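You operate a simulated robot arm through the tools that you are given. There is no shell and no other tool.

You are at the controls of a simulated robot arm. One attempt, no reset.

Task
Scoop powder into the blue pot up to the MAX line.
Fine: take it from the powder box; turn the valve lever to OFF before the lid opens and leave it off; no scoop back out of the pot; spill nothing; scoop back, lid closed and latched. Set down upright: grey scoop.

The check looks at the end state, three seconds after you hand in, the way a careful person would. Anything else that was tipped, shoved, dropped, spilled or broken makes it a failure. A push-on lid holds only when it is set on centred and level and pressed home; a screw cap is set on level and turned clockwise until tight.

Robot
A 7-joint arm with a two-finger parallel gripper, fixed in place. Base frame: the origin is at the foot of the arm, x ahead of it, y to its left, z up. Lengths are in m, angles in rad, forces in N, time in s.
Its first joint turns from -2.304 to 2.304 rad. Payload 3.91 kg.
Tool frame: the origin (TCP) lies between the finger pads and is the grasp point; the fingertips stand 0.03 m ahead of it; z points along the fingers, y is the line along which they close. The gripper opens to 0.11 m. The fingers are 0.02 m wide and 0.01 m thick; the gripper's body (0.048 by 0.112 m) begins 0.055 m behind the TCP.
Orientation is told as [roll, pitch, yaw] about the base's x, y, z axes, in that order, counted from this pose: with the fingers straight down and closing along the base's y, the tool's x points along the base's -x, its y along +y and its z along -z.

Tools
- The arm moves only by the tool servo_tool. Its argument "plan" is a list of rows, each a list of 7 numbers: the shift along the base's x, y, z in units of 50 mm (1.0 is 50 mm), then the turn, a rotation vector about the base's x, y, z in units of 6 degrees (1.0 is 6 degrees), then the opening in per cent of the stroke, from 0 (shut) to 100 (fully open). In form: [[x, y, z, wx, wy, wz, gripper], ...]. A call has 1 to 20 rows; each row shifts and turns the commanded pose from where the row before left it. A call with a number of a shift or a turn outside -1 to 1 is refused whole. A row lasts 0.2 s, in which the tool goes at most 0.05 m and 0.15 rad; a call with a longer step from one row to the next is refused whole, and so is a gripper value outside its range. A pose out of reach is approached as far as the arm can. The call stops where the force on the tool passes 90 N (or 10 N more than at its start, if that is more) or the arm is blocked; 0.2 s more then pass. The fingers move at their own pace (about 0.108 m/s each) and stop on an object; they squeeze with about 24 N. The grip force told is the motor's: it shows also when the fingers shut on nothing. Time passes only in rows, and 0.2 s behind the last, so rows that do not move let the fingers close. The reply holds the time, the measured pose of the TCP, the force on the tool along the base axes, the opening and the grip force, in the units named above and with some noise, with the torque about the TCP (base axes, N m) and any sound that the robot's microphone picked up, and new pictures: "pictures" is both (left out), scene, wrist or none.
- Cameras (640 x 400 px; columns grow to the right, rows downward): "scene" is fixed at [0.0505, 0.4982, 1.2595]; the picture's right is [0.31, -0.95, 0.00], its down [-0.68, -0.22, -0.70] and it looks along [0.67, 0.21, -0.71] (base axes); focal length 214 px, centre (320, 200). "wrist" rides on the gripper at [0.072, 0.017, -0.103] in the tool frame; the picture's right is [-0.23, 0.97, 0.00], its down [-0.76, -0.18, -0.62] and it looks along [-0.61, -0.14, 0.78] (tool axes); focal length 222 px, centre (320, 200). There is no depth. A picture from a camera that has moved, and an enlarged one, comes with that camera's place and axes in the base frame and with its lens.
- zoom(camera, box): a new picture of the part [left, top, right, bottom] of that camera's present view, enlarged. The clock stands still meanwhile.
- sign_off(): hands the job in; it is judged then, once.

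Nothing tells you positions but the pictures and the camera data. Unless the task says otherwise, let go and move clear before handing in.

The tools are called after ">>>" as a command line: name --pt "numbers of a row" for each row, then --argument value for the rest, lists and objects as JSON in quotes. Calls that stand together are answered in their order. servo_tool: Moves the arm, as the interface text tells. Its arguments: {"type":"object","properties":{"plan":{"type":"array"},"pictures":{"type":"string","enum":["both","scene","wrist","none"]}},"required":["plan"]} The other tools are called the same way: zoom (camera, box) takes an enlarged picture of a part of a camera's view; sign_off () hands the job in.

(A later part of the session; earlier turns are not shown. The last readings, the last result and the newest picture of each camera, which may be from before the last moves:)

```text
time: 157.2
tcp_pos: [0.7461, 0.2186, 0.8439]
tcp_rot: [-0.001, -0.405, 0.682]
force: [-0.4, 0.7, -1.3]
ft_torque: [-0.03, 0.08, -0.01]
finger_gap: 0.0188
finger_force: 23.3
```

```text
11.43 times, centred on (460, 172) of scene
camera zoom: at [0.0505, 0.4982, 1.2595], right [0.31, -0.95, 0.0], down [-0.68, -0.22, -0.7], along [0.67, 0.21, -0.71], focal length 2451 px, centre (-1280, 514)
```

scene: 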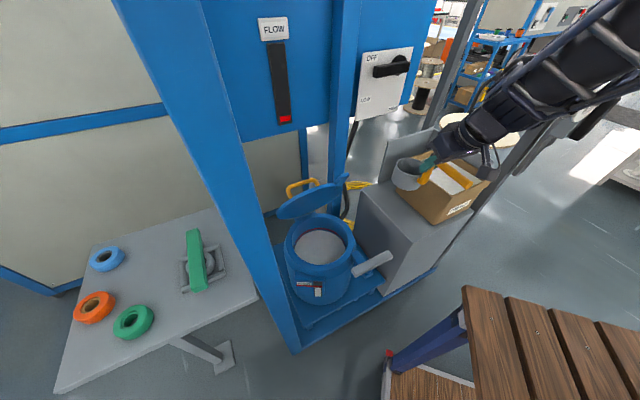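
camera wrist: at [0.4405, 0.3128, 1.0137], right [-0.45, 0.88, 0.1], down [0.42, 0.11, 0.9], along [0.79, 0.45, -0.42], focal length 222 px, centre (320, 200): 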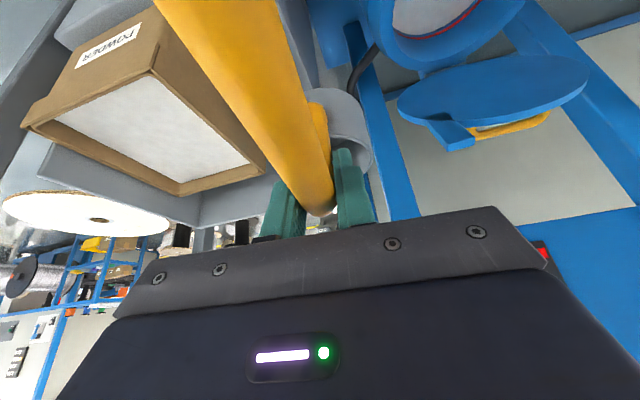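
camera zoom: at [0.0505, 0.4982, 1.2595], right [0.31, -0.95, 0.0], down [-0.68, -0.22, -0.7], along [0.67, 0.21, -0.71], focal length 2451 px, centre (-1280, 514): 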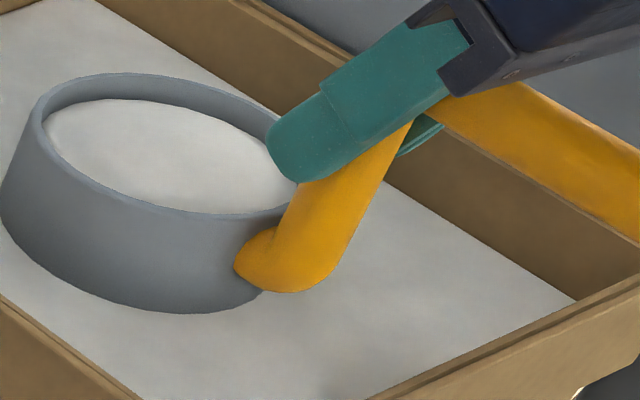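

The sim's cup fills fully even from a shallow dip (inside level the same as the first scoop). So I'll carry a full cup and pour only gradually, watching the window, then return the rest to the box.

>>> servo_tool --pt "0 0 0.5 0 0 0 0" --pt "0 0 0.8 0.42 -0.52 0 0" --pt "0 0 0.9 0 0 0 0" --pt "-0.55 0.56 0 0 0 0 0" --pt "-0.66 0.66 0 0 0 0 0" --pt "-0.66 0.66 0 0 0 0 0" --pt "-0.66 0.66 0 0 0 0 0" --pt "-0.66 0.66 0 0 0 0 0" --pt "-0.66 0.66 0 0 0 0 0" --pt "-0.66 0.66 0 0 0 0 0" --pt "-0.66 0.66 0 0 0 0 0" --pt "-0.66 0.66 0 0 0 0 0" --pt "-0.6 0.6 0 0 0 0 0" --pt "0 0 0 0 0 0 0" --pictures "both"

>>> zoom --camera "scene" --box '[290, 120, 390, 220]'

>>> zoom --camera "scene" --box '[390, 120, 510, 240]'

```text
time: 160.2
tcp_pos: [0.4191, 0.5365, 0.9548]
tcp_rot: [0.002, -0.474, 0.68]
force: [1.1, -0.1, -1.6]
ft_torque: [-0.03, 0.08, -0.04]
finger_gap: 0.0187
finger_force: 24.0
camera wrist: at [0.322, 0.4794, 1.0133], right [-0.46, 0.88, 0.11], down [0.42, 0.11, 0.9], along [0.79, 0.45, -0.42], focal length 222 px, centre (320, 200)
```

scene: 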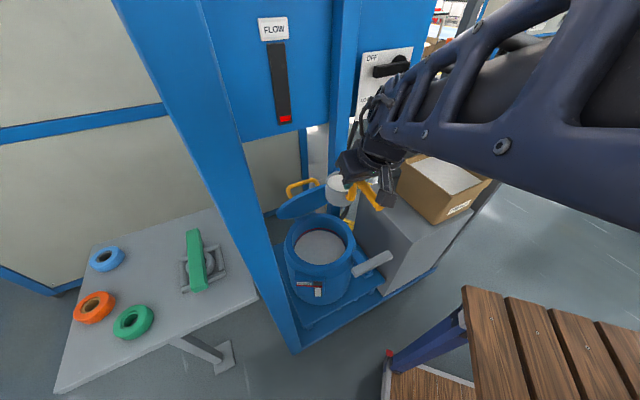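
wrist: 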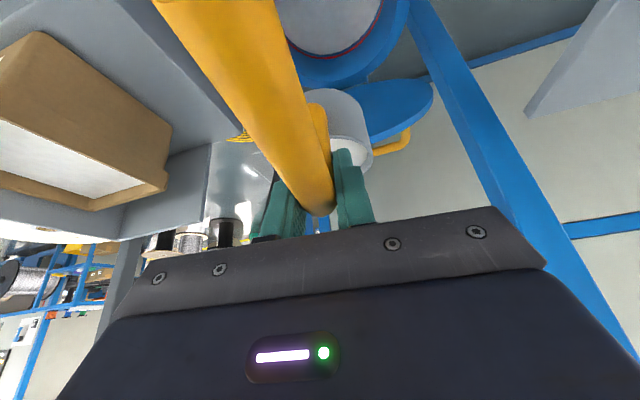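

```text
4.00 times, centred on (340, 170) of scene
camera zoom: at [0.0505, 0.4982, 1.2595], right [0.31, -0.95, 0.0], down [-0.68, -0.22, -0.7], along [0.67, 0.21, -0.71], focal length 858 px, centre (240, 320)
```

zoom: 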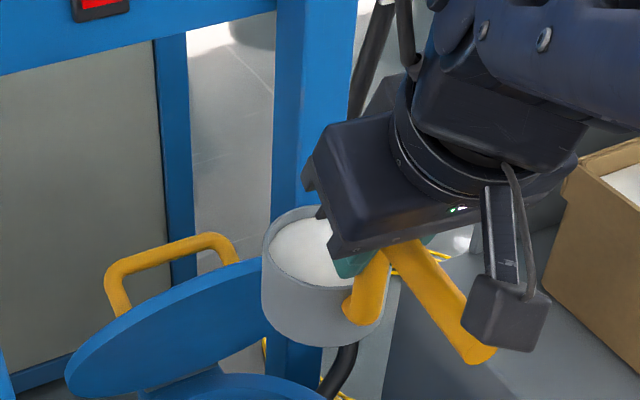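

```text
3.33 times, centred on (450, 180) of scene
camera zoom: at [0.0505, 0.4982, 1.2595], right [0.31, -0.95, 0.0], down [-0.68, -0.22, -0.7], along [0.67, 0.21, -0.71], focal length 715 px, centre (-113, 267)
```

zoom: 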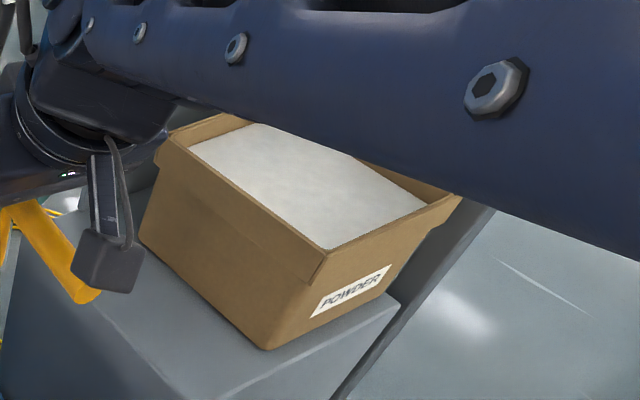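

Cup full and level over the pot. Lowering and rolling to 46° (no pouring yet at that angle last time).

>>> servo_tool --pt "0.03 0.08 -0.8 0 0 0 0" --pt "0.03 0.06 -0.8 0 0 0 0" --pt "0.01 0.02 -0.8 0 0 0 0" --pt "0 0 -0.4 0 0 0 0" --pt "0 0 0 1 0.807 0 0" --pt "0 0 0 1 0.807 0 0" --pt "0 0 0 1 0.807 0 0" --pt "0 0 0 1 0.807 0 0" --pt "0 0 0 1 0.807 0 0" --pt "0 0 0 1 0.807 0 0" --pt "0 0 0 0 0 0 0" --pictures "none"

>>> zoom --camera "scene" --box '[270, 160, 390, 290]'

>>> zoom --camera "scene" --box '[295, 270, 335, 305]'

```text
time: 162.6
tcp_pos: [0.4232, 0.5452, 0.8159]
tcp_rot: [0.87, -0.321, 0.323]
force: [-0.2, 0.7, -0.8]
ft_torque: [-0.13, 0.03, 0.02]
finger_gap: 0.0189
finger_force: 23.9
```

```text
3.08 times, centred on (330, 225) of scene
camera zoom: at [0.0505, 0.4982, 1.2595], right [0.31, -0.95, 0.0], down [-0.68, -0.22, -0.7], along [0.67, 0.21, -0.71], focal length 660 px, centre (289, 123)
```

zoom: 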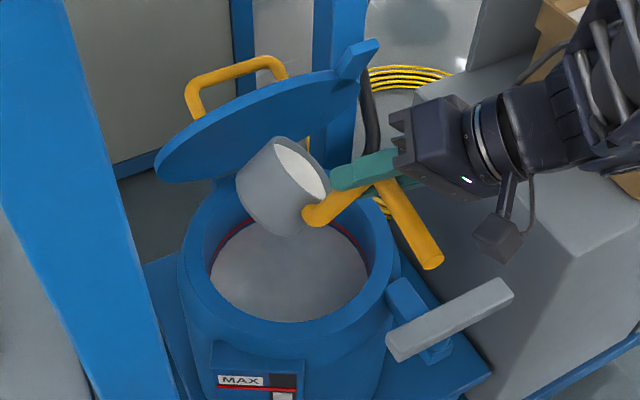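

```text
11.43 times, centred on (315, 288) of scene
camera zoom: at [0.0505, 0.4982, 1.2595], right [0.31, -0.95, 0.0], down [-0.68, -0.22, -0.7], along [0.67, 0.21, -0.71], focal length 2451 px, centre (377, -800)
```

zoom: 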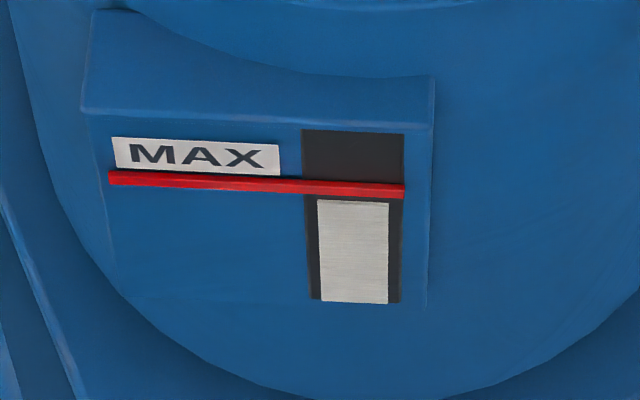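

No change at 46°. Now small roll increments with a window check each time.

>>> servo_tool --pt "0 0 0 0.7 0.565 0 0" --pictures "none"

>>> zoom --camera "scene" --box '[295, 270, 335, 305]'

>>> servo_tool --pt "0 0 0 0.7 0.565 0 0" --pictures "none"

>>> zoom --camera "scene" --box '[295, 270, 335, 305]'

```text
time: 163.0
tcp_pos: [0.4239, 0.5453, 0.8165]
tcp_rot: [0.961, -0.288, 0.296]
force: [-0.1, -0.1, -1.3]
ft_torque: [-0.18, 0.0, 0.02]
finger_gap: 0.0187
finger_force: 24.2
```

```text
11.43 times, centred on (315, 288) of scene
camera zoom: at [0.0505, 0.4982, 1.2595], right [0.31, -0.95, 0.0], down [-0.68, -0.22, -0.7], along [0.67, 0.21, -0.71], focal length 2451 px, centre (377, -800)
```

zoom: 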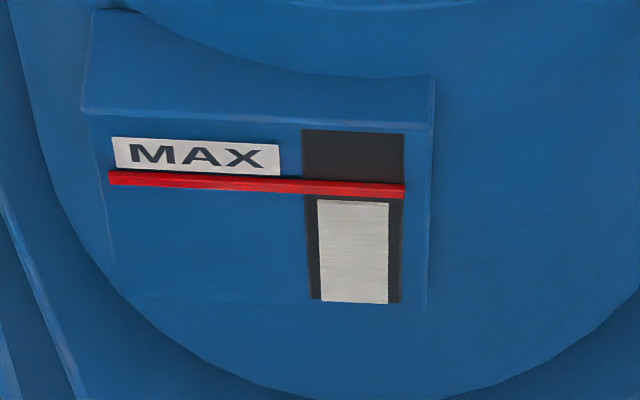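

```text
time: 163.4
tcp_pos: [0.4241, 0.5463, 0.8168]
tcp_rot: [1.052, -0.251, 0.269]
force: [-1.0, -1.1, -2.4]
ft_torque: [-0.16, 0.03, -0.02]
finger_gap: 0.0188
finger_force: 24.2
```

```text
11.43 times, centred on (315, 288) of scene
camera zoom: at [0.0505, 0.4982, 1.2595], right [0.31, -0.95, 0.0], down [-0.68, -0.22, -0.7], along [0.67, 0.21, -0.71], focal length 2451 px, centre (377, -800)
```

zoom: 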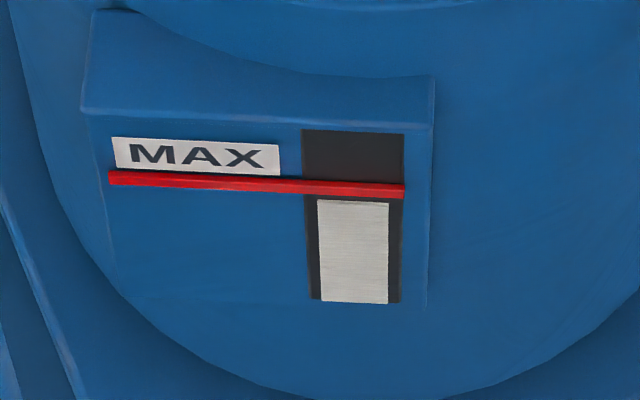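

>>> servo_tool --pt "0 0 0 0.6 0.485 0 0" --pictures "none"

>>> zoom --camera "scene" --box '[295, 270, 335, 305]'

>>> servo_tool --pt "0 0 0 0.5 0.4 0 0" --pictures "none"

>>> zoom --camera "scene" --box '[295, 270, 335, 305]'

```text
time: 163.8
tcp_pos: [0.4249, 0.5458, 0.8154]
tcp_rot: [1.125, -0.219, 0.254]
force: [-0.3, -0.5, -1.4]
ft_torque: [-0.19, -0.01, -0.01]
finger_gap: 0.0189
finger_force: 23.9
```

```text
11.43 times, centred on (315, 288) of scene
camera zoom: at [0.0505, 0.4982, 1.2595], right [0.31, -0.95, 0.0], down [-0.68, -0.22, -0.7], along [0.67, 0.21, -0.71], focal length 2451 px, centre (377, -800)
```

zoom: 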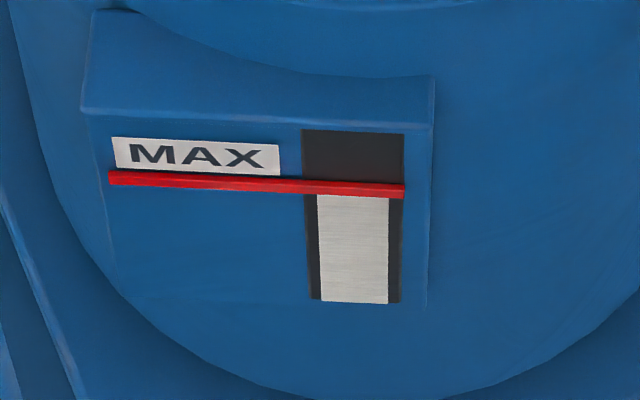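

```text
time: 164.2
tcp_pos: [0.4234, 0.5463, 0.816]
tcp_rot: [1.187, -0.19, 0.243]
force: [-0.5, 0.2, -1.6]
ft_torque: [-0.14, -0.01, -0.01]
finger_gap: 0.0188
finger_force: 24.3
```

```text
11.43 times, centred on (315, 288) of scene
camera zoom: at [0.0505, 0.4982, 1.2595], right [0.31, -0.95, 0.0], down [-0.68, -0.22, -0.7], along [0.67, 0.21, -0.71], focal length 2451 px, centre (377, -800)
```

zoom: 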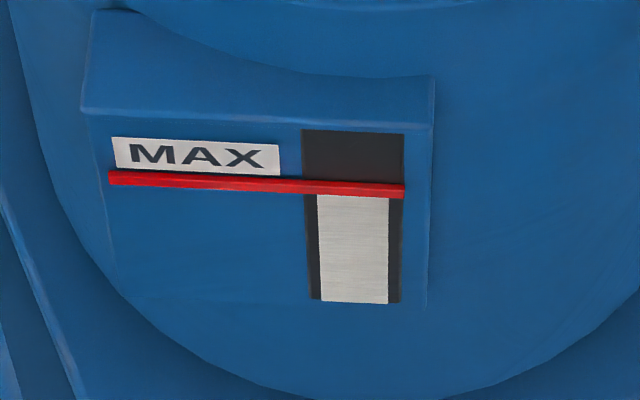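

Pouring has started; the white column now meets the red line. I'll check the ring inside the pot and whether the cup is still pouring.

>>> zoom --camera "scene" --box '[290, 195, 360, 255]'

>>> zoom --camera "scene" --box '[308, 278, 328, 296]'

>>> zoom --camera "wrist" --box '[80, 0, 400, 240]'

```text
6.67 times, centred on (325, 225) of scene
camera zoom: at [0.0505, 0.4982, 1.2595], right [0.31, -0.95, 0.0], down [-0.68, -0.22, -0.7], along [0.67, 0.21, -0.71], focal length 1430 px, centre (287, 33)
```

zoom: 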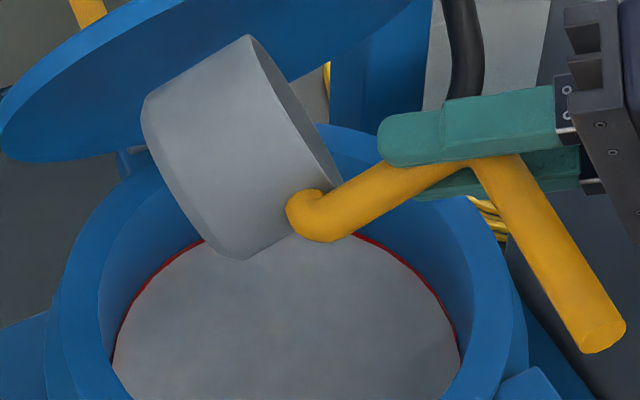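

```text
16.00 times, centred on (318, 287) of scene
camera zoom: at [0.0505, 0.4982, 1.2595], right [0.31, -0.95, 0.0], down [-0.68, -0.22, -0.7], along [0.67, 0.21, -0.71], focal length 3432 px, centre (352, -1192)
```

zoom: 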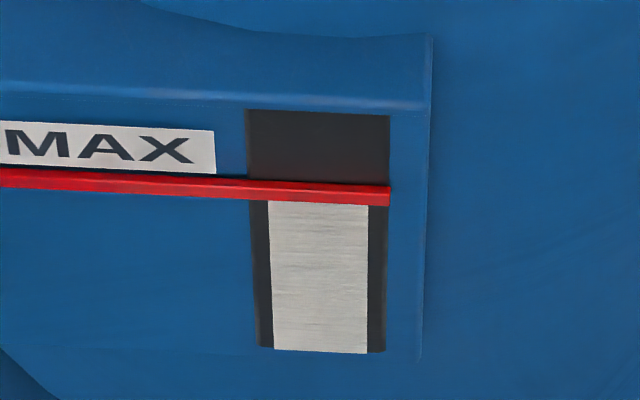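

```text
1.67 times, centred on (240, 120) of wrist
camera zoom: at [0.3662, 0.4392, 0.855], right [-0.04, 0.37, 0.93], down [0.87, -0.45, 0.21], along [0.5, 0.82, -0.3], focal length 370 px, centre (453, 333)
```

zoom: 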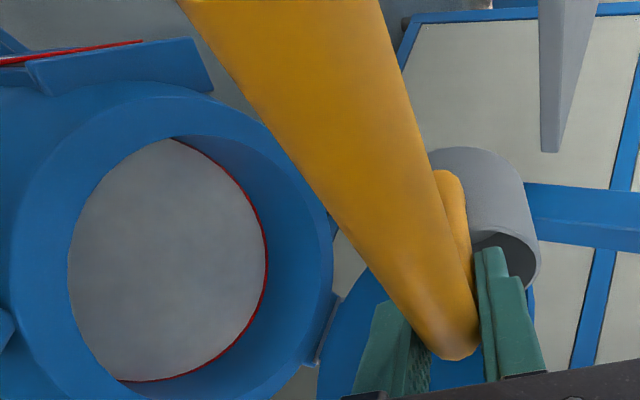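

The powder now meets the red MAX ring and the cup looks empty. I'll roll the scoop back upright, lift away, and inspect both the cup and the level properly.

>>> servo_tool --pt "0 -0.1 0.4 -1 -0.807 0 0" --pt "0 -0.1 0.5 -1 -0.807 0 0" --pt "0 -0.2 0.5 -1 -0.807 0 0" --pt "0.1 -0.3 0.5 -1 -0.807 0 0" --pt "0.2 -0.3 0.4 -1 -0.807 0 0" --pt "0.25 -0.35 0.3 -1 -0.807 0 0" --pt "0.25 -0.35 0.2 -1 -0.807 0 0" --pt "0.3 -0.35 0 -1 -0.807 0 0" --pt "0.3 -0.35 0 -0.5 -0.4 0 0" --pt "0.3 -0.35 0 0 0 0 0" --pt "0 0 0 0 0 0 0" --pictures "both"

>>> zoom --camera "scene" --box '[285, 205, 360, 260]'

>>> zoom --camera "scene" --box '[370, 90, 470, 190]'

>>> zoom --camera "scene" --box '[308, 278, 328, 296]'

```text
time: 166.6
tcp_pos: [0.5081, 0.408, 0.9549]
tcp_rot: [0.001, -0.476, 0.68]
force: [0.6, 1.1, -1.9]
ft_torque: [-0.03, 0.08, -0.02]
finger_gap: 0.0189
finger_force: 23.9
camera wrist: at [0.4111, 0.3508, 1.0137], right [-0.46, 0.88, 0.11], down [0.42, 0.11, 0.9], along [0.79, 0.45, -0.42], focal length 222 px, centre (320, 200)
```

scene: 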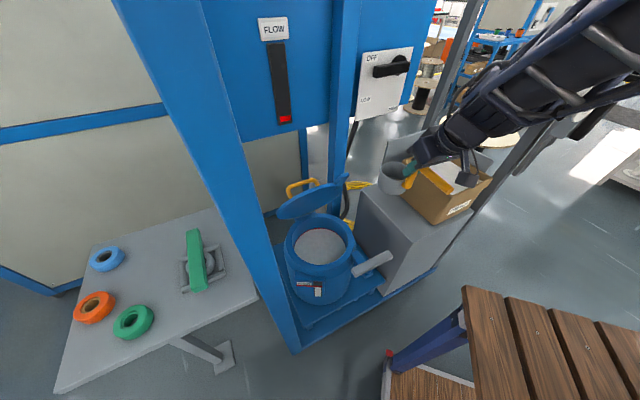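
wrist: 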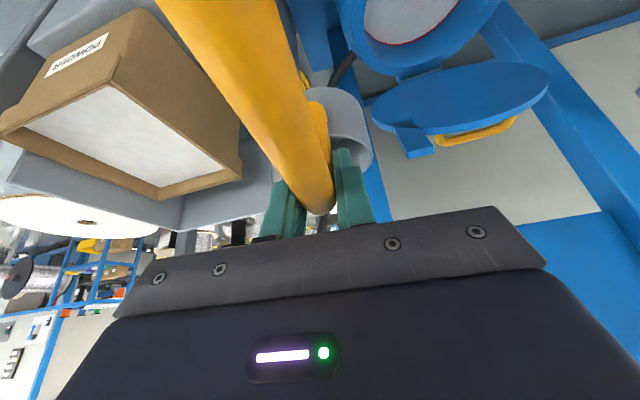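

```text
7.27 times, centred on (322, 232) of scene
camera zoom: at [0.0505, 0.4982, 1.2595], right [0.31, -0.95, 0.0], down [-0.68, -0.22, -0.7], along [0.67, 0.21, -0.71], focal length 1560 px, centre (302, -36)
```

zoom: 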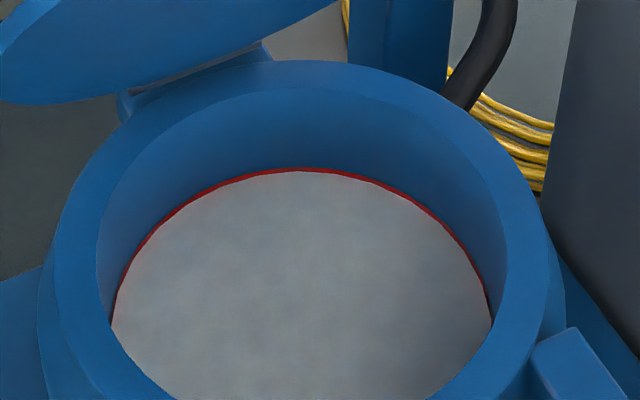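

```text
4.00 times, centred on (420, 140) of scene
camera zoom: at [0.0505, 0.4982, 1.2595], right [0.31, -0.95, 0.0], down [-0.68, -0.22, -0.7], along [0.67, 0.21, -0.71], focal length 858 px, centre (-80, 440)
```

zoom: 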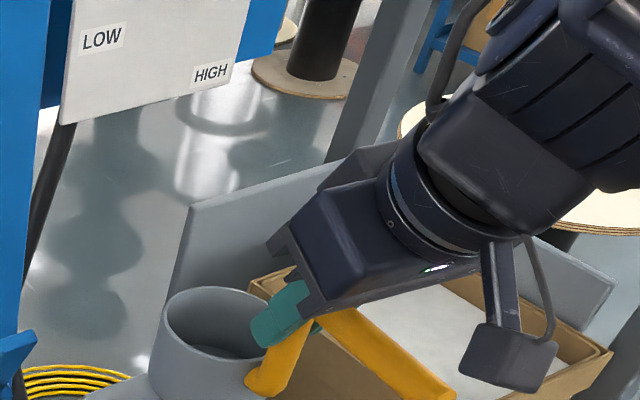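

```text
16.00 times, centred on (318, 287) of scene
camera zoom: at [0.0505, 0.4982, 1.2595], right [0.31, -0.95, 0.0], down [-0.68, -0.22, -0.7], along [0.67, 0.21, -0.71], focal length 3432 px, centre (352, -1192)
```

zoom: 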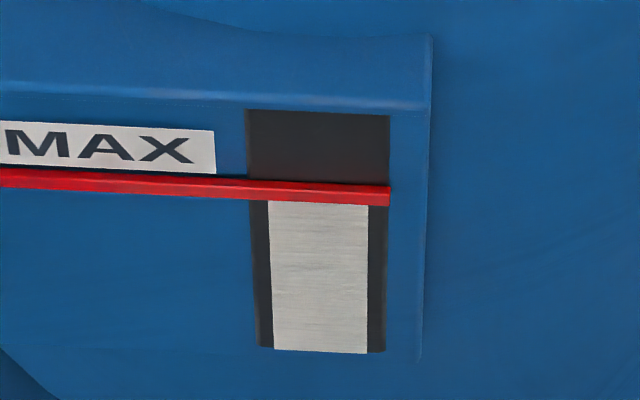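

The powder sits right on the red MAX ring all the way round, and the scoop is empty with nothing spilled. Now I'll set the scoop back on the stand close to its original spot, a little clear of the back panel.

>>> servo_tool --pt "0.74 -0.05 0 -0.315 0.39 0 0" --pt "0.74 -0.05 0 0 0 0 0" --pt "0.74 -0.05 0 0 0 0 0" --pt "0.74 -0.06 0 0 0 0 0" --pt "0.73 -0.06 0 0 0 0 0" --pt "0 0 -0.6 0 0 0 0" --pt "0 0 0 0 0 0 0" --pictures "both"

>>> zoom --camera "scene" --box '[360, 90, 480, 210]'

>>> zoom --camera "wrist" --box '[160, 0, 480, 240]'

```text
time: 168.2
tcp_pos: [0.693, 0.3948, 0.9244]
tcp_rot: [0.002, -0.423, 0.679]
force: [0.8, -1.6, -3.1]
ft_torque: [-0.06, 0.08, 0.01]
finger_gap: 0.0189
finger_force: 23.6
camera wrist: at [0.5993, 0.3401, 0.9892], right [-0.45, 0.89, 0.09], down [0.45, 0.14, 0.88], along [0.77, 0.44, -0.46], focal length 222 px, centre (320, 200)
```

scene: 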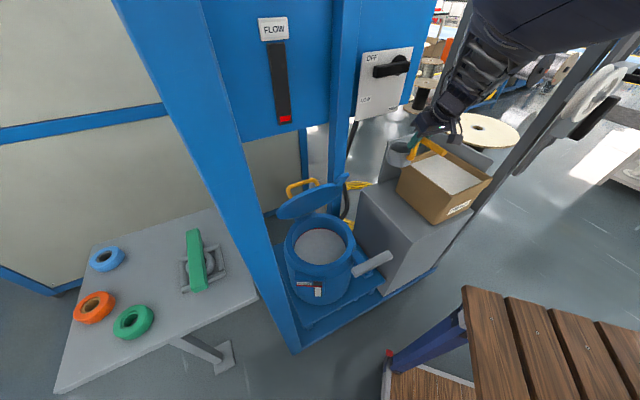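
wrist: 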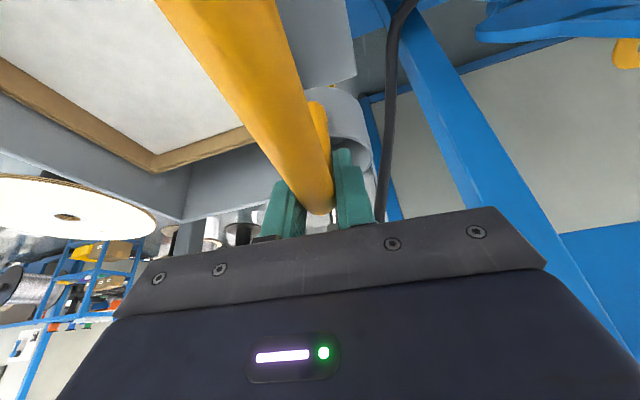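

```text
3.33 times, centred on (420, 150) of scene
camera zoom: at [0.0505, 0.4982, 1.2595], right [0.31, -0.95, 0.0], down [-0.68, -0.22, -0.7], along [0.67, 0.21, -0.71], focal length 715 px, centre (-13, 367)
```

zoom: 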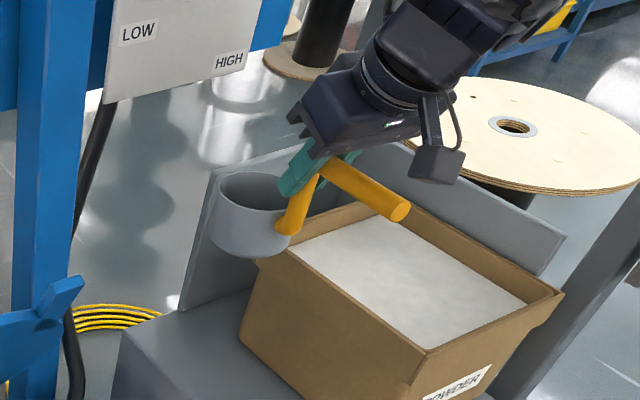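

```text
1.67 times, centred on (320, 120) of wrist
camera zoom: at [0.5993, 0.3401, 0.9892], right [-0.45, 0.89, 0.09], down [0.45, 0.14, 0.88], along [0.77, 0.44, -0.46], focal length 370 px, centre (320, 333)
```

zoom: 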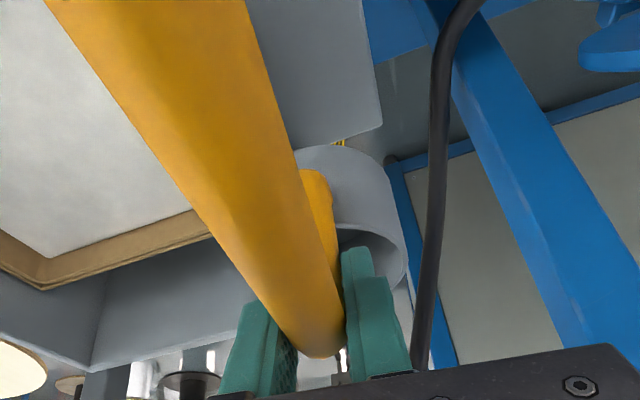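

Cup is level above its place. Lowering.

>>> servo_tool --pt "0 0 -0.8 0 0 0 0" --pt "0 0 -0.8 0 0 0 0" --pt "0 0 -0.8 0 0 0 0" --pt "0 0 -0.6 0 0 0 0" --pt "0 0 0 0 0 0 0" --pictures "none"

>>> zoom --camera "scene" --box '[360, 130, 470, 230]'

>>> zoom --camera "wrist" --box '[160, 0, 480, 240]'

```text
time: 169.4
tcp_pos: [0.6932, 0.3941, 0.7765]
tcp_rot: [0.001, -0.423, 0.677]
force: [0.1, 0.2, -2.2]
ft_torque: [-0.05, 0.1, 0.01]
finger_gap: 0.0188
finger_force: 23.6
```

```text
4.00 times, centred on (415, 180) of scene
camera zoom: at [0.0505, 0.4982, 1.2595], right [0.31, -0.95, 0.0], down [-0.68, -0.22, -0.7], along [0.67, 0.21, -0.71], focal length 858 px, centre (-60, 280)
```

zoom: 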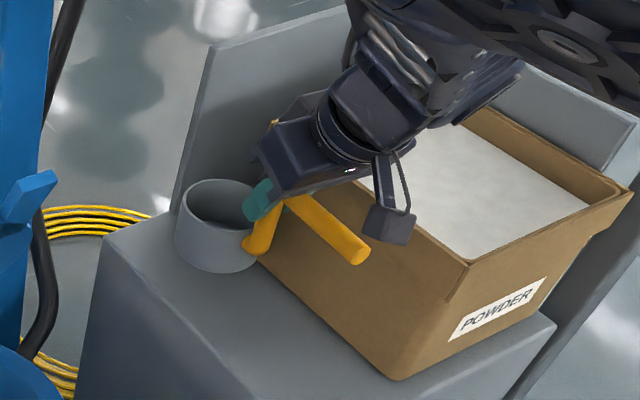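

```text
1.67 times, centred on (320, 120) of wrist
camera zoom: at [0.5987, 0.339, 0.8407], right [-0.45, 0.89, 0.09], down [0.45, 0.14, 0.88], along [0.77, 0.44, -0.46], focal length 370 px, centre (320, 333)
```

zoom: 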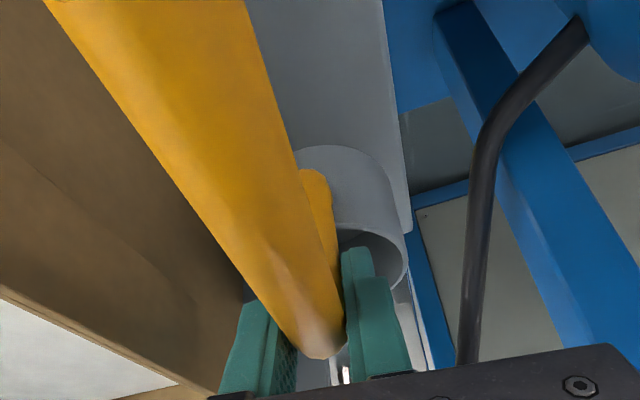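

>>> servo_tool --pt "0.06 -0.06 -0.3 0 0 0 0" --pt "0 0 -0.2 0 0 0 0" --pt "0 0 -0.1 0 0 0 0" --pt "0 0 0 0 0 0 0" --pictures "none"

>>> servo_tool --pt "0 0 -0.08 0 0 0 0" --pt "0 0 0 0 0 0 0" --pictures "none"

```text
time: 170.4
tcp_pos: [0.6959, 0.3913, 0.7452]
tcp_rot: [0.002, -0.422, 0.679]
force: [0.1, 0.1, -1.7]
ft_torque: [-0.11, 0.06, 0.0]
finger_gap: 0.019
finger_force: 24.2
```

```text
time: 171.0
tcp_pos: [0.6961, 0.392, 0.7425]
tcp_rot: [0.001, -0.423, 0.679]
force: [0.7, 0.0, -1.7]
ft_torque: [-0.06, 0.05, -0.02]
finger_gap: 0.0187
finger_force: 23.8
```

>>> servo_tool --pt "0 0 -0.08 0 0 0 0" --pt "0 0 0 0 0 0 0" --pictures "none"

>>> servo_tool --pt "0 0 -0.08 0 0 0 0" --pt "0 0 0 0 0 0 0" --pictures "none"

>>> zoom --camera "scene" --box '[370, 150, 450, 225]'

```text
time: 171.6
tcp_pos: [0.6975, 0.3913, 0.7378]
tcp_rot: [0.002, -0.421, 0.679]
force: [0.0, 0.4, -1.2]
ft_torque: [-0.07, 0.1, 0.0]
finger_gap: 0.0188
finger_force: 23.6
```

```text
time: 172.2
tcp_pos: [0.697, 0.3907, 0.7329]
tcp_rot: [0.001, -0.423, 0.679]
force: [-0.8, -1.7, 9.2]
ft_torque: [0.38, -0.59, -0.02]
finger_gap: 0.0188
finger_force: 23.9
```

```text
5.33 times, centred on (410, 188) of scene
camera zoom: at [0.0505, 0.4982, 1.2595], right [0.31, -0.95, 0.0], down [-0.68, -0.22, -0.7], along [0.67, 0.21, -0.71], focal length 1144 px, centre (-160, 267)
```

zoom: 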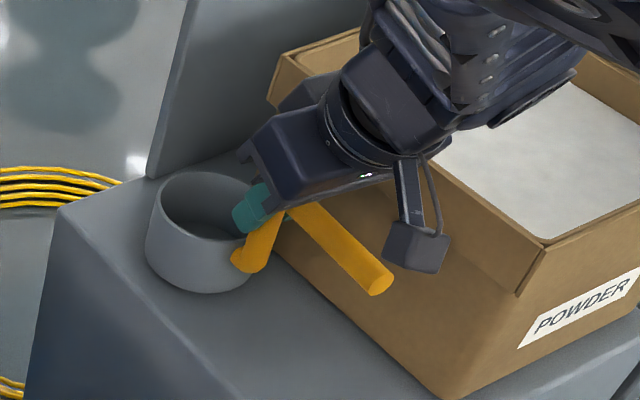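

Touchdown at z≈0.733 with 9 N. Releasing and backing out along the tool axis.

>>> servo_tool --pt "0 0 0 0 0 0 10" --pt "0 0 0 0 0 0 25" --pt "0 0 0 0 0 0 40" --pt "0 0 0 0 0 0 40" --pt "0 0 0 0 0 0 40" --pictures "wrist"

>>> zoom --camera "scene" --box '[370, 150, 450, 225]'

>>> zoom --camera "wrist" --box '[160, 0, 480, 240]'

```text
time: 173.4
tcp_pos: [0.6956, 0.3915, 0.7332]
tcp_rot: [0.002, -0.422, 0.677]
force: [0.4, 0.0, -0.2]
ft_torque: [0.0, 0.03, 0.0]
finger_gap: 0.0439
finger_force: 0.1
camera wrist: at [0.6016, 0.3362, 0.7971], right [-0.45, 0.89, 0.1], down [0.45, 0.14, 0.88], along [0.77, 0.44, -0.46], focal length 222 px, centre (320, 200)
```

wrist: 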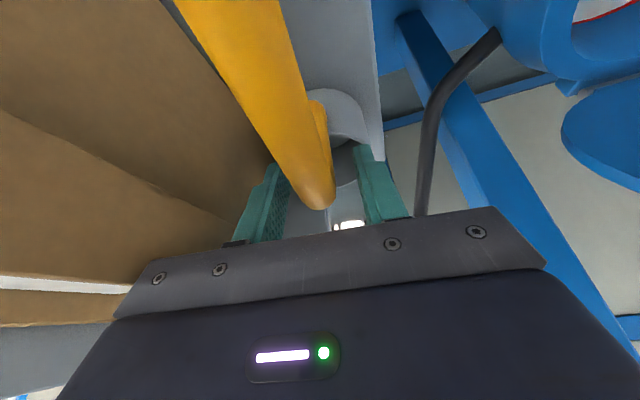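

```text
5.33 times, centred on (410, 188) of scene
camera zoom: at [0.0505, 0.4982, 1.2595], right [0.31, -0.95, 0.0], down [-0.68, -0.22, -0.7], along [0.67, 0.21, -0.71], focal length 1144 px, centre (-160, 267)
```

zoom: 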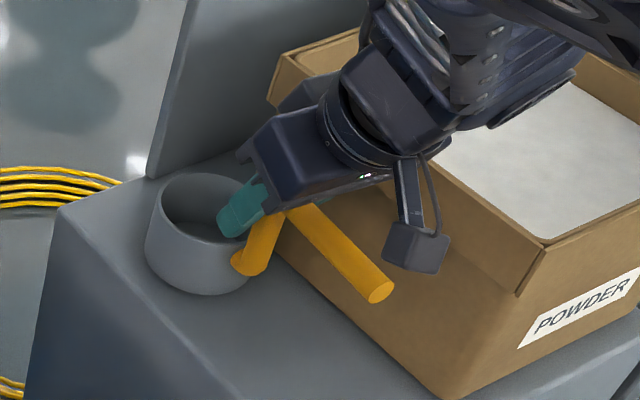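

```text
1.67 times, centred on (320, 120) of wrist
camera zoom: at [0.6016, 0.3362, 0.7971], right [-0.45, 0.89, 0.1], down [0.45, 0.14, 0.88], along [0.77, 0.44, -0.46], focal length 370 px, centre (320, 333)
```

zoom: 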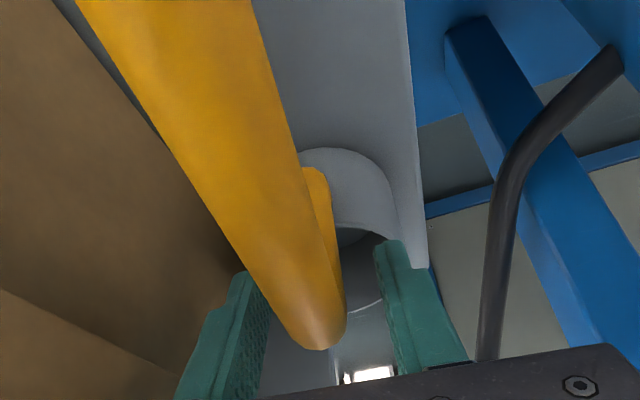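

Scoop stands upright on its own. Withdrawing up and back.

>>> servo_tool --pt "-0.13 -0.1 0.37 0 0 0 40" --pt "-0.255 -0.205 0.73 0 0 0 40" --pt "-0.255 -0.205 0.73 0 0 0 40" --pt "-0.255 -0.205 0.73 0 0 0 40" --pt "-0.255 -0.205 0.73 0 0 0 40" --pt "-0.255 -0.205 0.73 0 0 0 40" --pt "0 0 0 0 0 0 40" --pictures "both"

>>> zoom --camera "scene" --box '[360, 130, 480, 230]'

>>> zoom --camera "scene" --box '[260, 170, 400, 310]'

```text
time: 175.0
tcp_pos: [0.6239, 0.3357, 0.9348]
tcp_rot: [0.004, -0.423, 0.678]
force: [-0.1, 0.4, -0.1]
ft_torque: [-0.01, -0.01, -0.01]
finger_gap: 0.0443
finger_force: 0.0
camera wrist: at [0.5284, 0.2799, 0.9991], right [-0.45, 0.89, 0.09], down [0.45, 0.14, 0.88], along [0.77, 0.44, -0.46], focal length 222 px, centre (320, 200)
```

scene: 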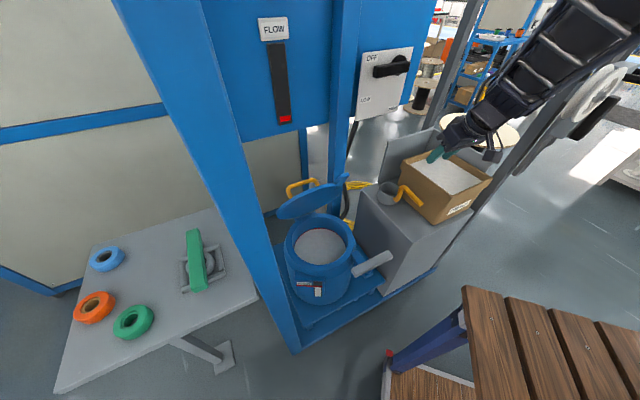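
wrist: 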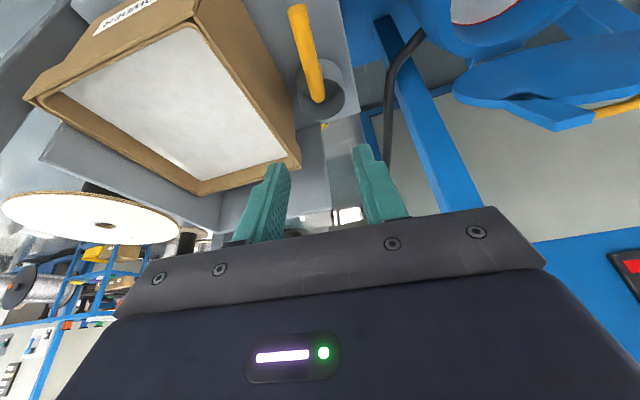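

```text
4.00 times, centred on (420, 180) of scene
camera zoom: at [0.0505, 0.4982, 1.2595], right [0.31, -0.95, 0.0], down [-0.68, -0.22, -0.7], along [0.67, 0.21, -0.71], focal length 858 px, centre (-80, 280)
```

zoom: 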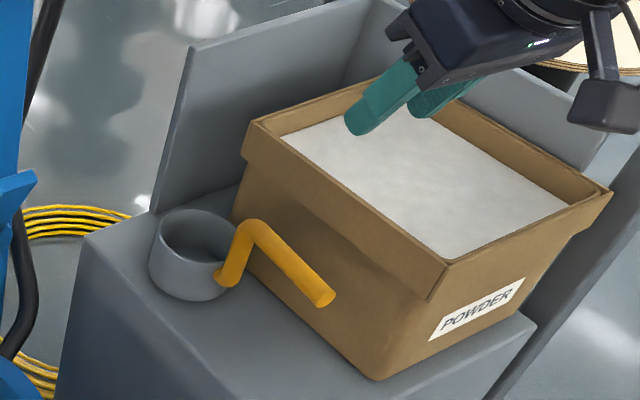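

```text
2.86 times, centred on (330, 240) of scene
camera zoom: at [0.0505, 0.4982, 1.2595], right [0.31, -0.95, 0.0], down [-0.68, -0.22, -0.7], along [0.67, 0.21, -0.71], focal length 613 px, centre (291, 86)
```

zoom: 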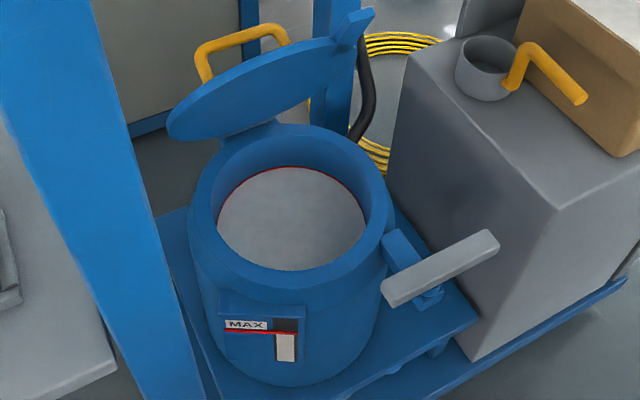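

The scoop is back on the stand, upright, nearly as it was, and the box and pot are clean. Next I'll go back above the pot, tool down, fingers across the lid handle, to close the lid.

>>> servo_tool --pt "-0.184 0.27 0 -0.8 1 0 35" --pt "-0.184 0.27 0 -0.8 1 0 35" --pt "-0.184 0.27 0 -0.8 1 0 35" --pt "-0.184 0.27 0 -0.12 0.15 0.8 35" --pt "-0.184 0.27 0 0 0 1 35" --pt "-0.184 0.27 0 0 0 1 35" --pt "-0.184 0.27 0 0 0 1 35" --pt "-0.184 0.27 0 0 0 1 35" --pt "-0.184 0.27 0 0 0 1 35" --pt "-0.184 0.27 0 0 0 1 35" --pt "-0.184 0.27 0 0 0 1 35" --pt "-0.184 0.27 0 0 0 1 35" --pt "-0.184 0.27 0 0 0 1 35" --pt "-0.184 0.27 0 0 0 1 35" --pt "-0.184 0.27 0 0 0 1 35" --pt "-0.184 0.27 0 0 0 1 35" --pt "-0.184 0.27 0 0 0 1 35" --pt "-0.184 0.27 0 0 0 1 35" --pt "-0.184 0.27 0 0 0 1 35" --pt "-0.184 0.27 0 0 0 0.3 35" --pictures "both"

```text
time: 179.2
tcp_pos: [0.4417, 0.6062, 0.9337]
tcp_rot: [0.005, 0.002, 2.367]
force: [-0.3, 0.0, 0.0]
ft_torque: [0.01, 0.01, -0.01]
finger_gap: 0.0382
finger_force: 0.0
camera wrist: at [0.4828, 0.5426, 1.0373], right [-0.84, -0.54, 0.0], down [-0.42, 0.66, 0.62], along [-0.34, 0.52, -0.78], focal length 222 px, centre (320, 200)
```

scene: 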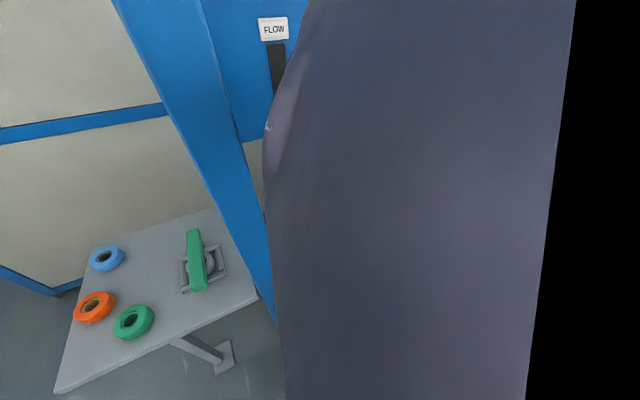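
wrist: 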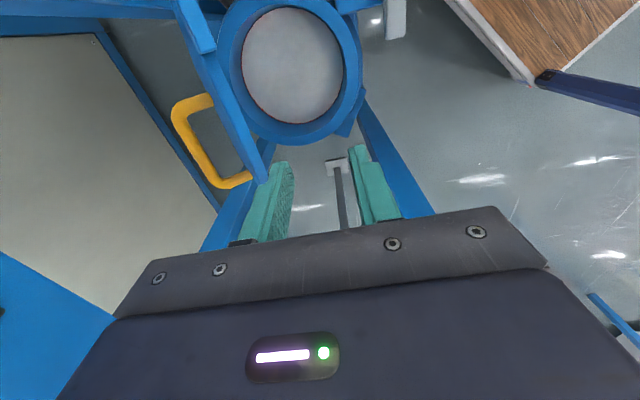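

Orientation is right. From up here I'll double-check the powder against the ring and find the handle.

>>> zoom --camera "wrist" --box '[210, 0, 380, 150]'

>>> zoom --camera "wrist" --box '[140, 60, 340, 220]'

```text
2.67 times, centred on (295, 75) of wrist
camera zoom: at [0.4828, 0.5426, 1.0373], right [-0.84, -0.54, 0.0], down [-0.42, 0.66, 0.62], along [-0.34, 0.52, -0.78], focal length 592 px, centre (387, 533)
```

zoom: 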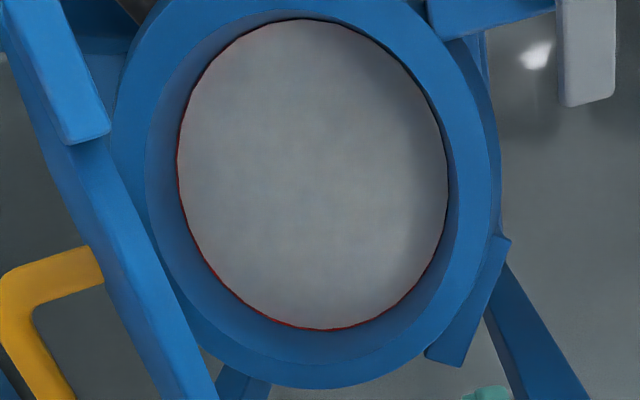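

```text
2.50 times, centred on (240, 140) of wrist
camera zoom: at [0.4828, 0.5426, 1.0373], right [-0.84, -0.54, 0.0], down [-0.42, 0.66, 0.62], along [-0.34, 0.52, -0.78], focal length 555 px, centre (520, 350)
```

zoom: 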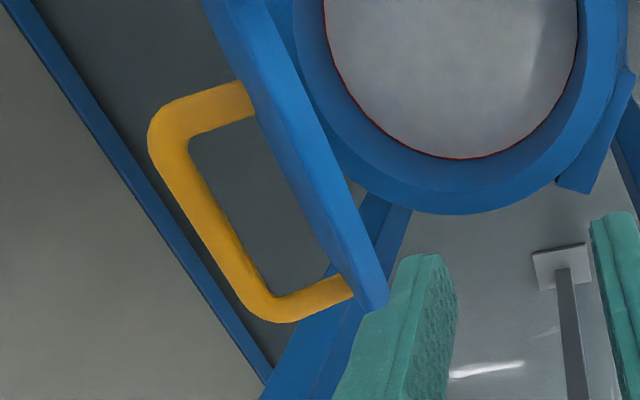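

The powder is flush with the MAX ring. The handle bar is centred at about (0.542, 0.720, 0.79). I'll move above it and descend with open fingers.

>>> servo_tool --pt "0.5 0.54 0 0 0 0 35" --pt "0.5 0.54 0 0 0 0 35" --pt "0.5 0.54 -0.3 0 0 0 35" --pt "0.54 0.6 -0.3 0 0 0 35" --pt "0 0 0 0 0 0 35" --pictures "wrist"

>>> zoom --camera "wrist" --box '[220, 40, 420, 240]'

```text
time: 180.4
tcp_pos: [0.5428, 0.72, 0.9065]
tcp_rot: [0.005, 0.0, 2.365]
force: [0.7, 0.9, -0.4]
ft_torque: [-0.01, 0.02, -0.03]
finger_gap: 0.0383
finger_force: 0.1
camera wrist: at [0.5832, 0.6573, 1.0099], right [-0.84, -0.54, 0.0], down [-0.42, 0.66, 0.62], along [-0.34, 0.52, -0.78], focal length 222 px, centre (320, 200)
```

wrist: 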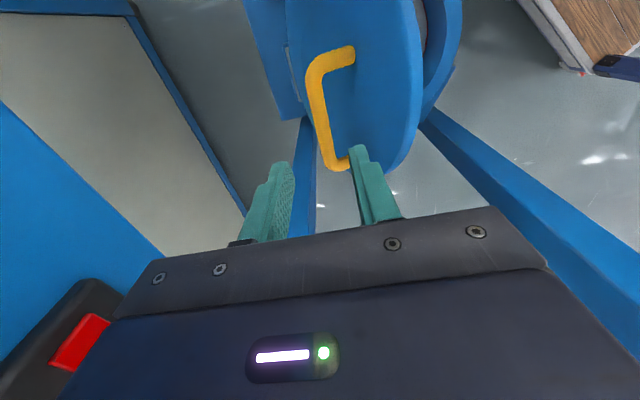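

```text
2.00 times, centred on (320, 140) of wrist
camera zoom: at [0.5832, 0.6573, 1.0099], right [-0.84, -0.54, 0.0], down [-0.42, 0.66, 0.62], along [-0.34, 0.52, -0.78], focal length 444 px, centre (320, 320)
```

zoom: 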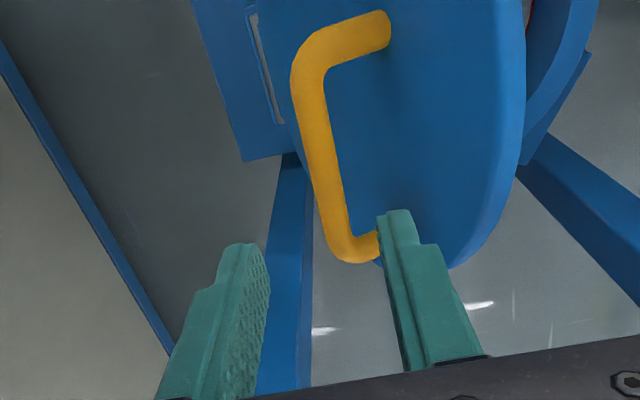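

The bar is right under the tool centre. Descending to the same grip height as before.

>>> servo_tool --pt "0 0 -0.8 0 0 0 35" --pt "0 0 -0.8 0 0 0 35" --pt "0 0 -0.47 0 0 0 35" --pt "0 0 0 0 0 0 35" --pictures "wrist"

>>> zoom --camera "wrist" --box '[220, 40, 420, 240]'

```text
time: 181.4
tcp_pos: [0.5427, 0.7189, 0.8018]
tcp_rot: [0.004, 0.0, 2.366]
force: [0.1, 0.8, -0.3]
ft_torque: [-0.04, -0.01, -0.01]
finger_gap: 0.0386
finger_force: 0.1
camera wrist: at [0.5836, 0.6559, 0.9049], right [-0.84, -0.54, 0.0], down [-0.42, 0.66, 0.62], along [-0.34, 0.52, -0.78], focal length 222 px, centre (320, 200)
```

wrist: 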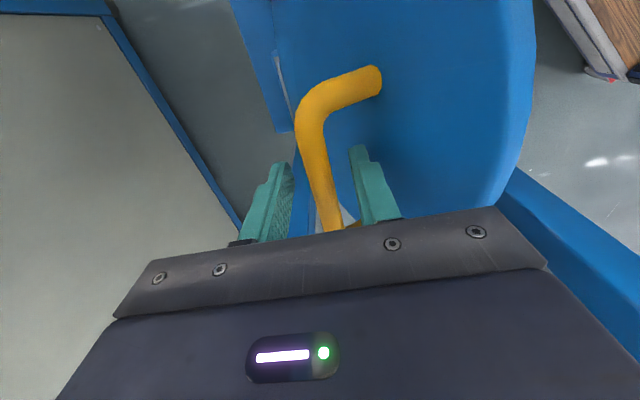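

```text
2.00 times, centred on (320, 140) of wrist
camera zoom: at [0.5836, 0.6559, 0.9049], right [-0.84, -0.54, 0.0], down [-0.42, 0.66, 0.62], along [-0.34, 0.52, -0.78], focal length 444 px, centre (320, 320)
```

zoom: 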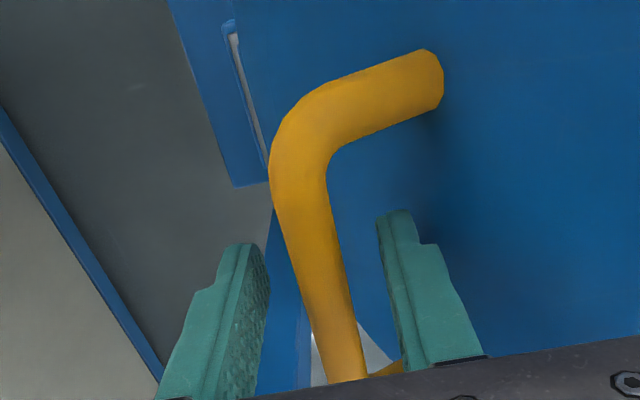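

>>> servo_tool --pt "0 0 0 0 0 0 20" --pt "0 0 0 0 0 0 0" --pt "0 0 0 0 0 0 0" --pt "0 0 0 0 0 0 0" --pictures "none"

```text
time: 182.4
tcp_pos: [0.5436, 0.7188, 0.8017]
tcp_rot: [0.005, -0.001, 2.365]
force: [-0.5, -0.6, 1.1]
ft_torque: [-0.04, 0.01, -0.44]
finger_gap: 0.0146
finger_force: 45.4
```

Handle gripped. Lowering the lid back along the same arc, in stages.

>>> servo_tool --pt "-0.228 -0.233 -0.06 0 0 0 0" --pt "-0.2225 -0.227 -0.088 0 0 0 0" --pt "-0.217 -0.2215 -0.116 0 0 0 0" --pt "-0.2085 -0.213 -0.142 0 0 0 0" --pt "0 0 0 0 0 0 0" --pictures "none"

```text
time: 183.6
tcp_pos: [0.4985, 0.6736, 0.7802]
tcp_rot: [0.004, 0.001, 2.366]
force: [-4.1, 9.7, -8.5]
ft_torque: [0.3, 0.05, -0.4]
finger_gap: 0.0146
finger_force: 44.7
```

>>> servo_tool --pt "-0.2 -0.2043 -0.168 0 0 0 0" --pt "-0.189 -0.193 -0.192 0 0 0 0" --pt "-0.1763 -0.18 -0.214 0 0 0 0" --pt "-0.1623 -0.1657 -0.236 0 0 0 0" --pt "0 0 0 0 0 0 0" --pictures "none"

```text
time: 184.8
tcp_pos: [0.4605, 0.6371, 0.7398]
tcp_rot: [0.006, -0.002, 2.368]
force: [-8.6, 35.3, -17.3]
ft_torque: [0.74, 0.39, -0.4]
finger_gap: 0.0146
finger_force: 45.2
```

>>> servo_tool --pt "-0.153 -0.113 -0.274 0 0 0 0" --pt "-0.1316 -0.1343 -0.272 0 0 0 0" --pt "0 0 0 0 0 0 0" --pictures "none"

```text
time: 185.6
tcp_pos: [0.4482, 0.6212, 0.7132]
tcp_rot: [0.006, 0.001, 2.366]
force: [-16.3, 3.4, 4.2]
ft_torque: [-0.06, -0.01, -0.35]
finger_gap: 0.0147
finger_force: 45.0
```

>>> servo_tool --pt "-0.1148 -0.1172 -0.288 0 0 0 0" --pt "-0.0966 -0.0986 -0.3 0 0 0 0" --pt "0 0 0 0 0 0 0" --pictures "both"

>>> zoom --camera "wrist" --box '[60, 0, 440, 240]'

```text
time: 186.4
tcp_pos: [0.4374, 0.6115, 0.681]
tcp_rot: [0.006, -0.001, 2.366]
force: [-5.5, 2.1, -0.3]
ft_torque: [0.03, -0.1, -0.37]
finger_gap: 0.0146
finger_force: 44.8
camera wrist: at [0.4782, 0.5486, 0.7853], right [-0.84, -0.53, 0.0], down [-0.42, 0.66, 0.62], along [-0.34, 0.52, -0.78], focal length 222 px, centre (320, 200)
```

scene: 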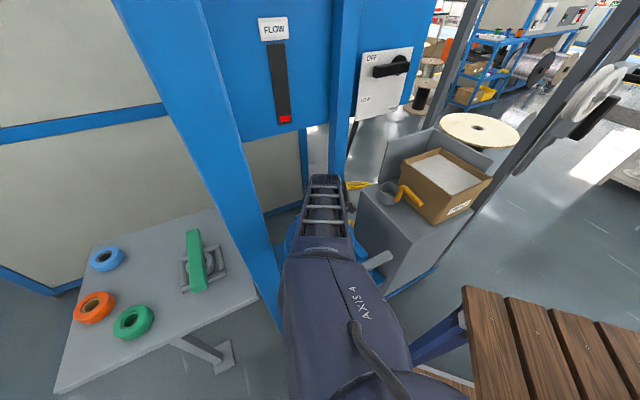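
wrist: 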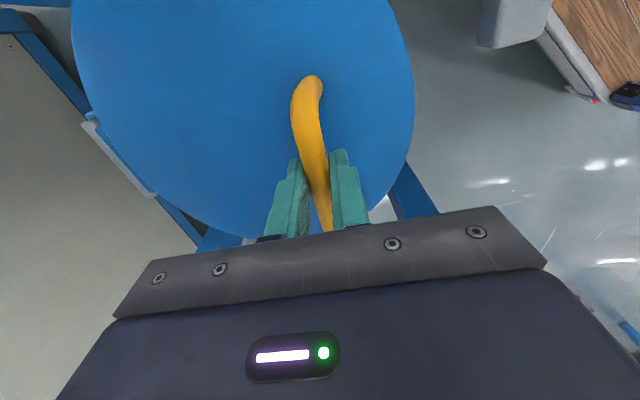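

```text
1.67 times, centred on (250, 120) of wrist
camera zoom: at [0.4782, 0.5486, 0.7853], right [-0.84, -0.53, 0.0], down [-0.42, 0.66, 0.62], along [-0.34, 0.52, -0.78], focal length 370 px, centre (437, 333)
```

zoom: 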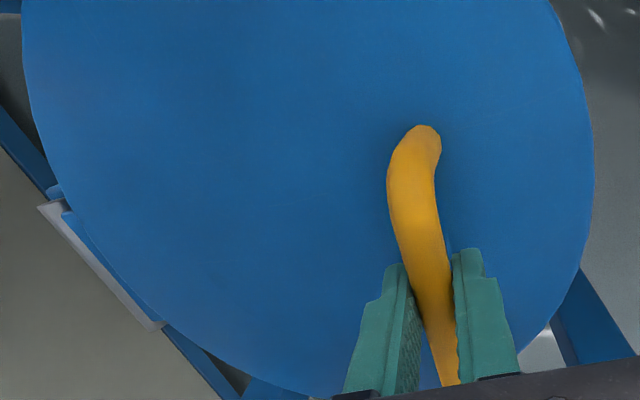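

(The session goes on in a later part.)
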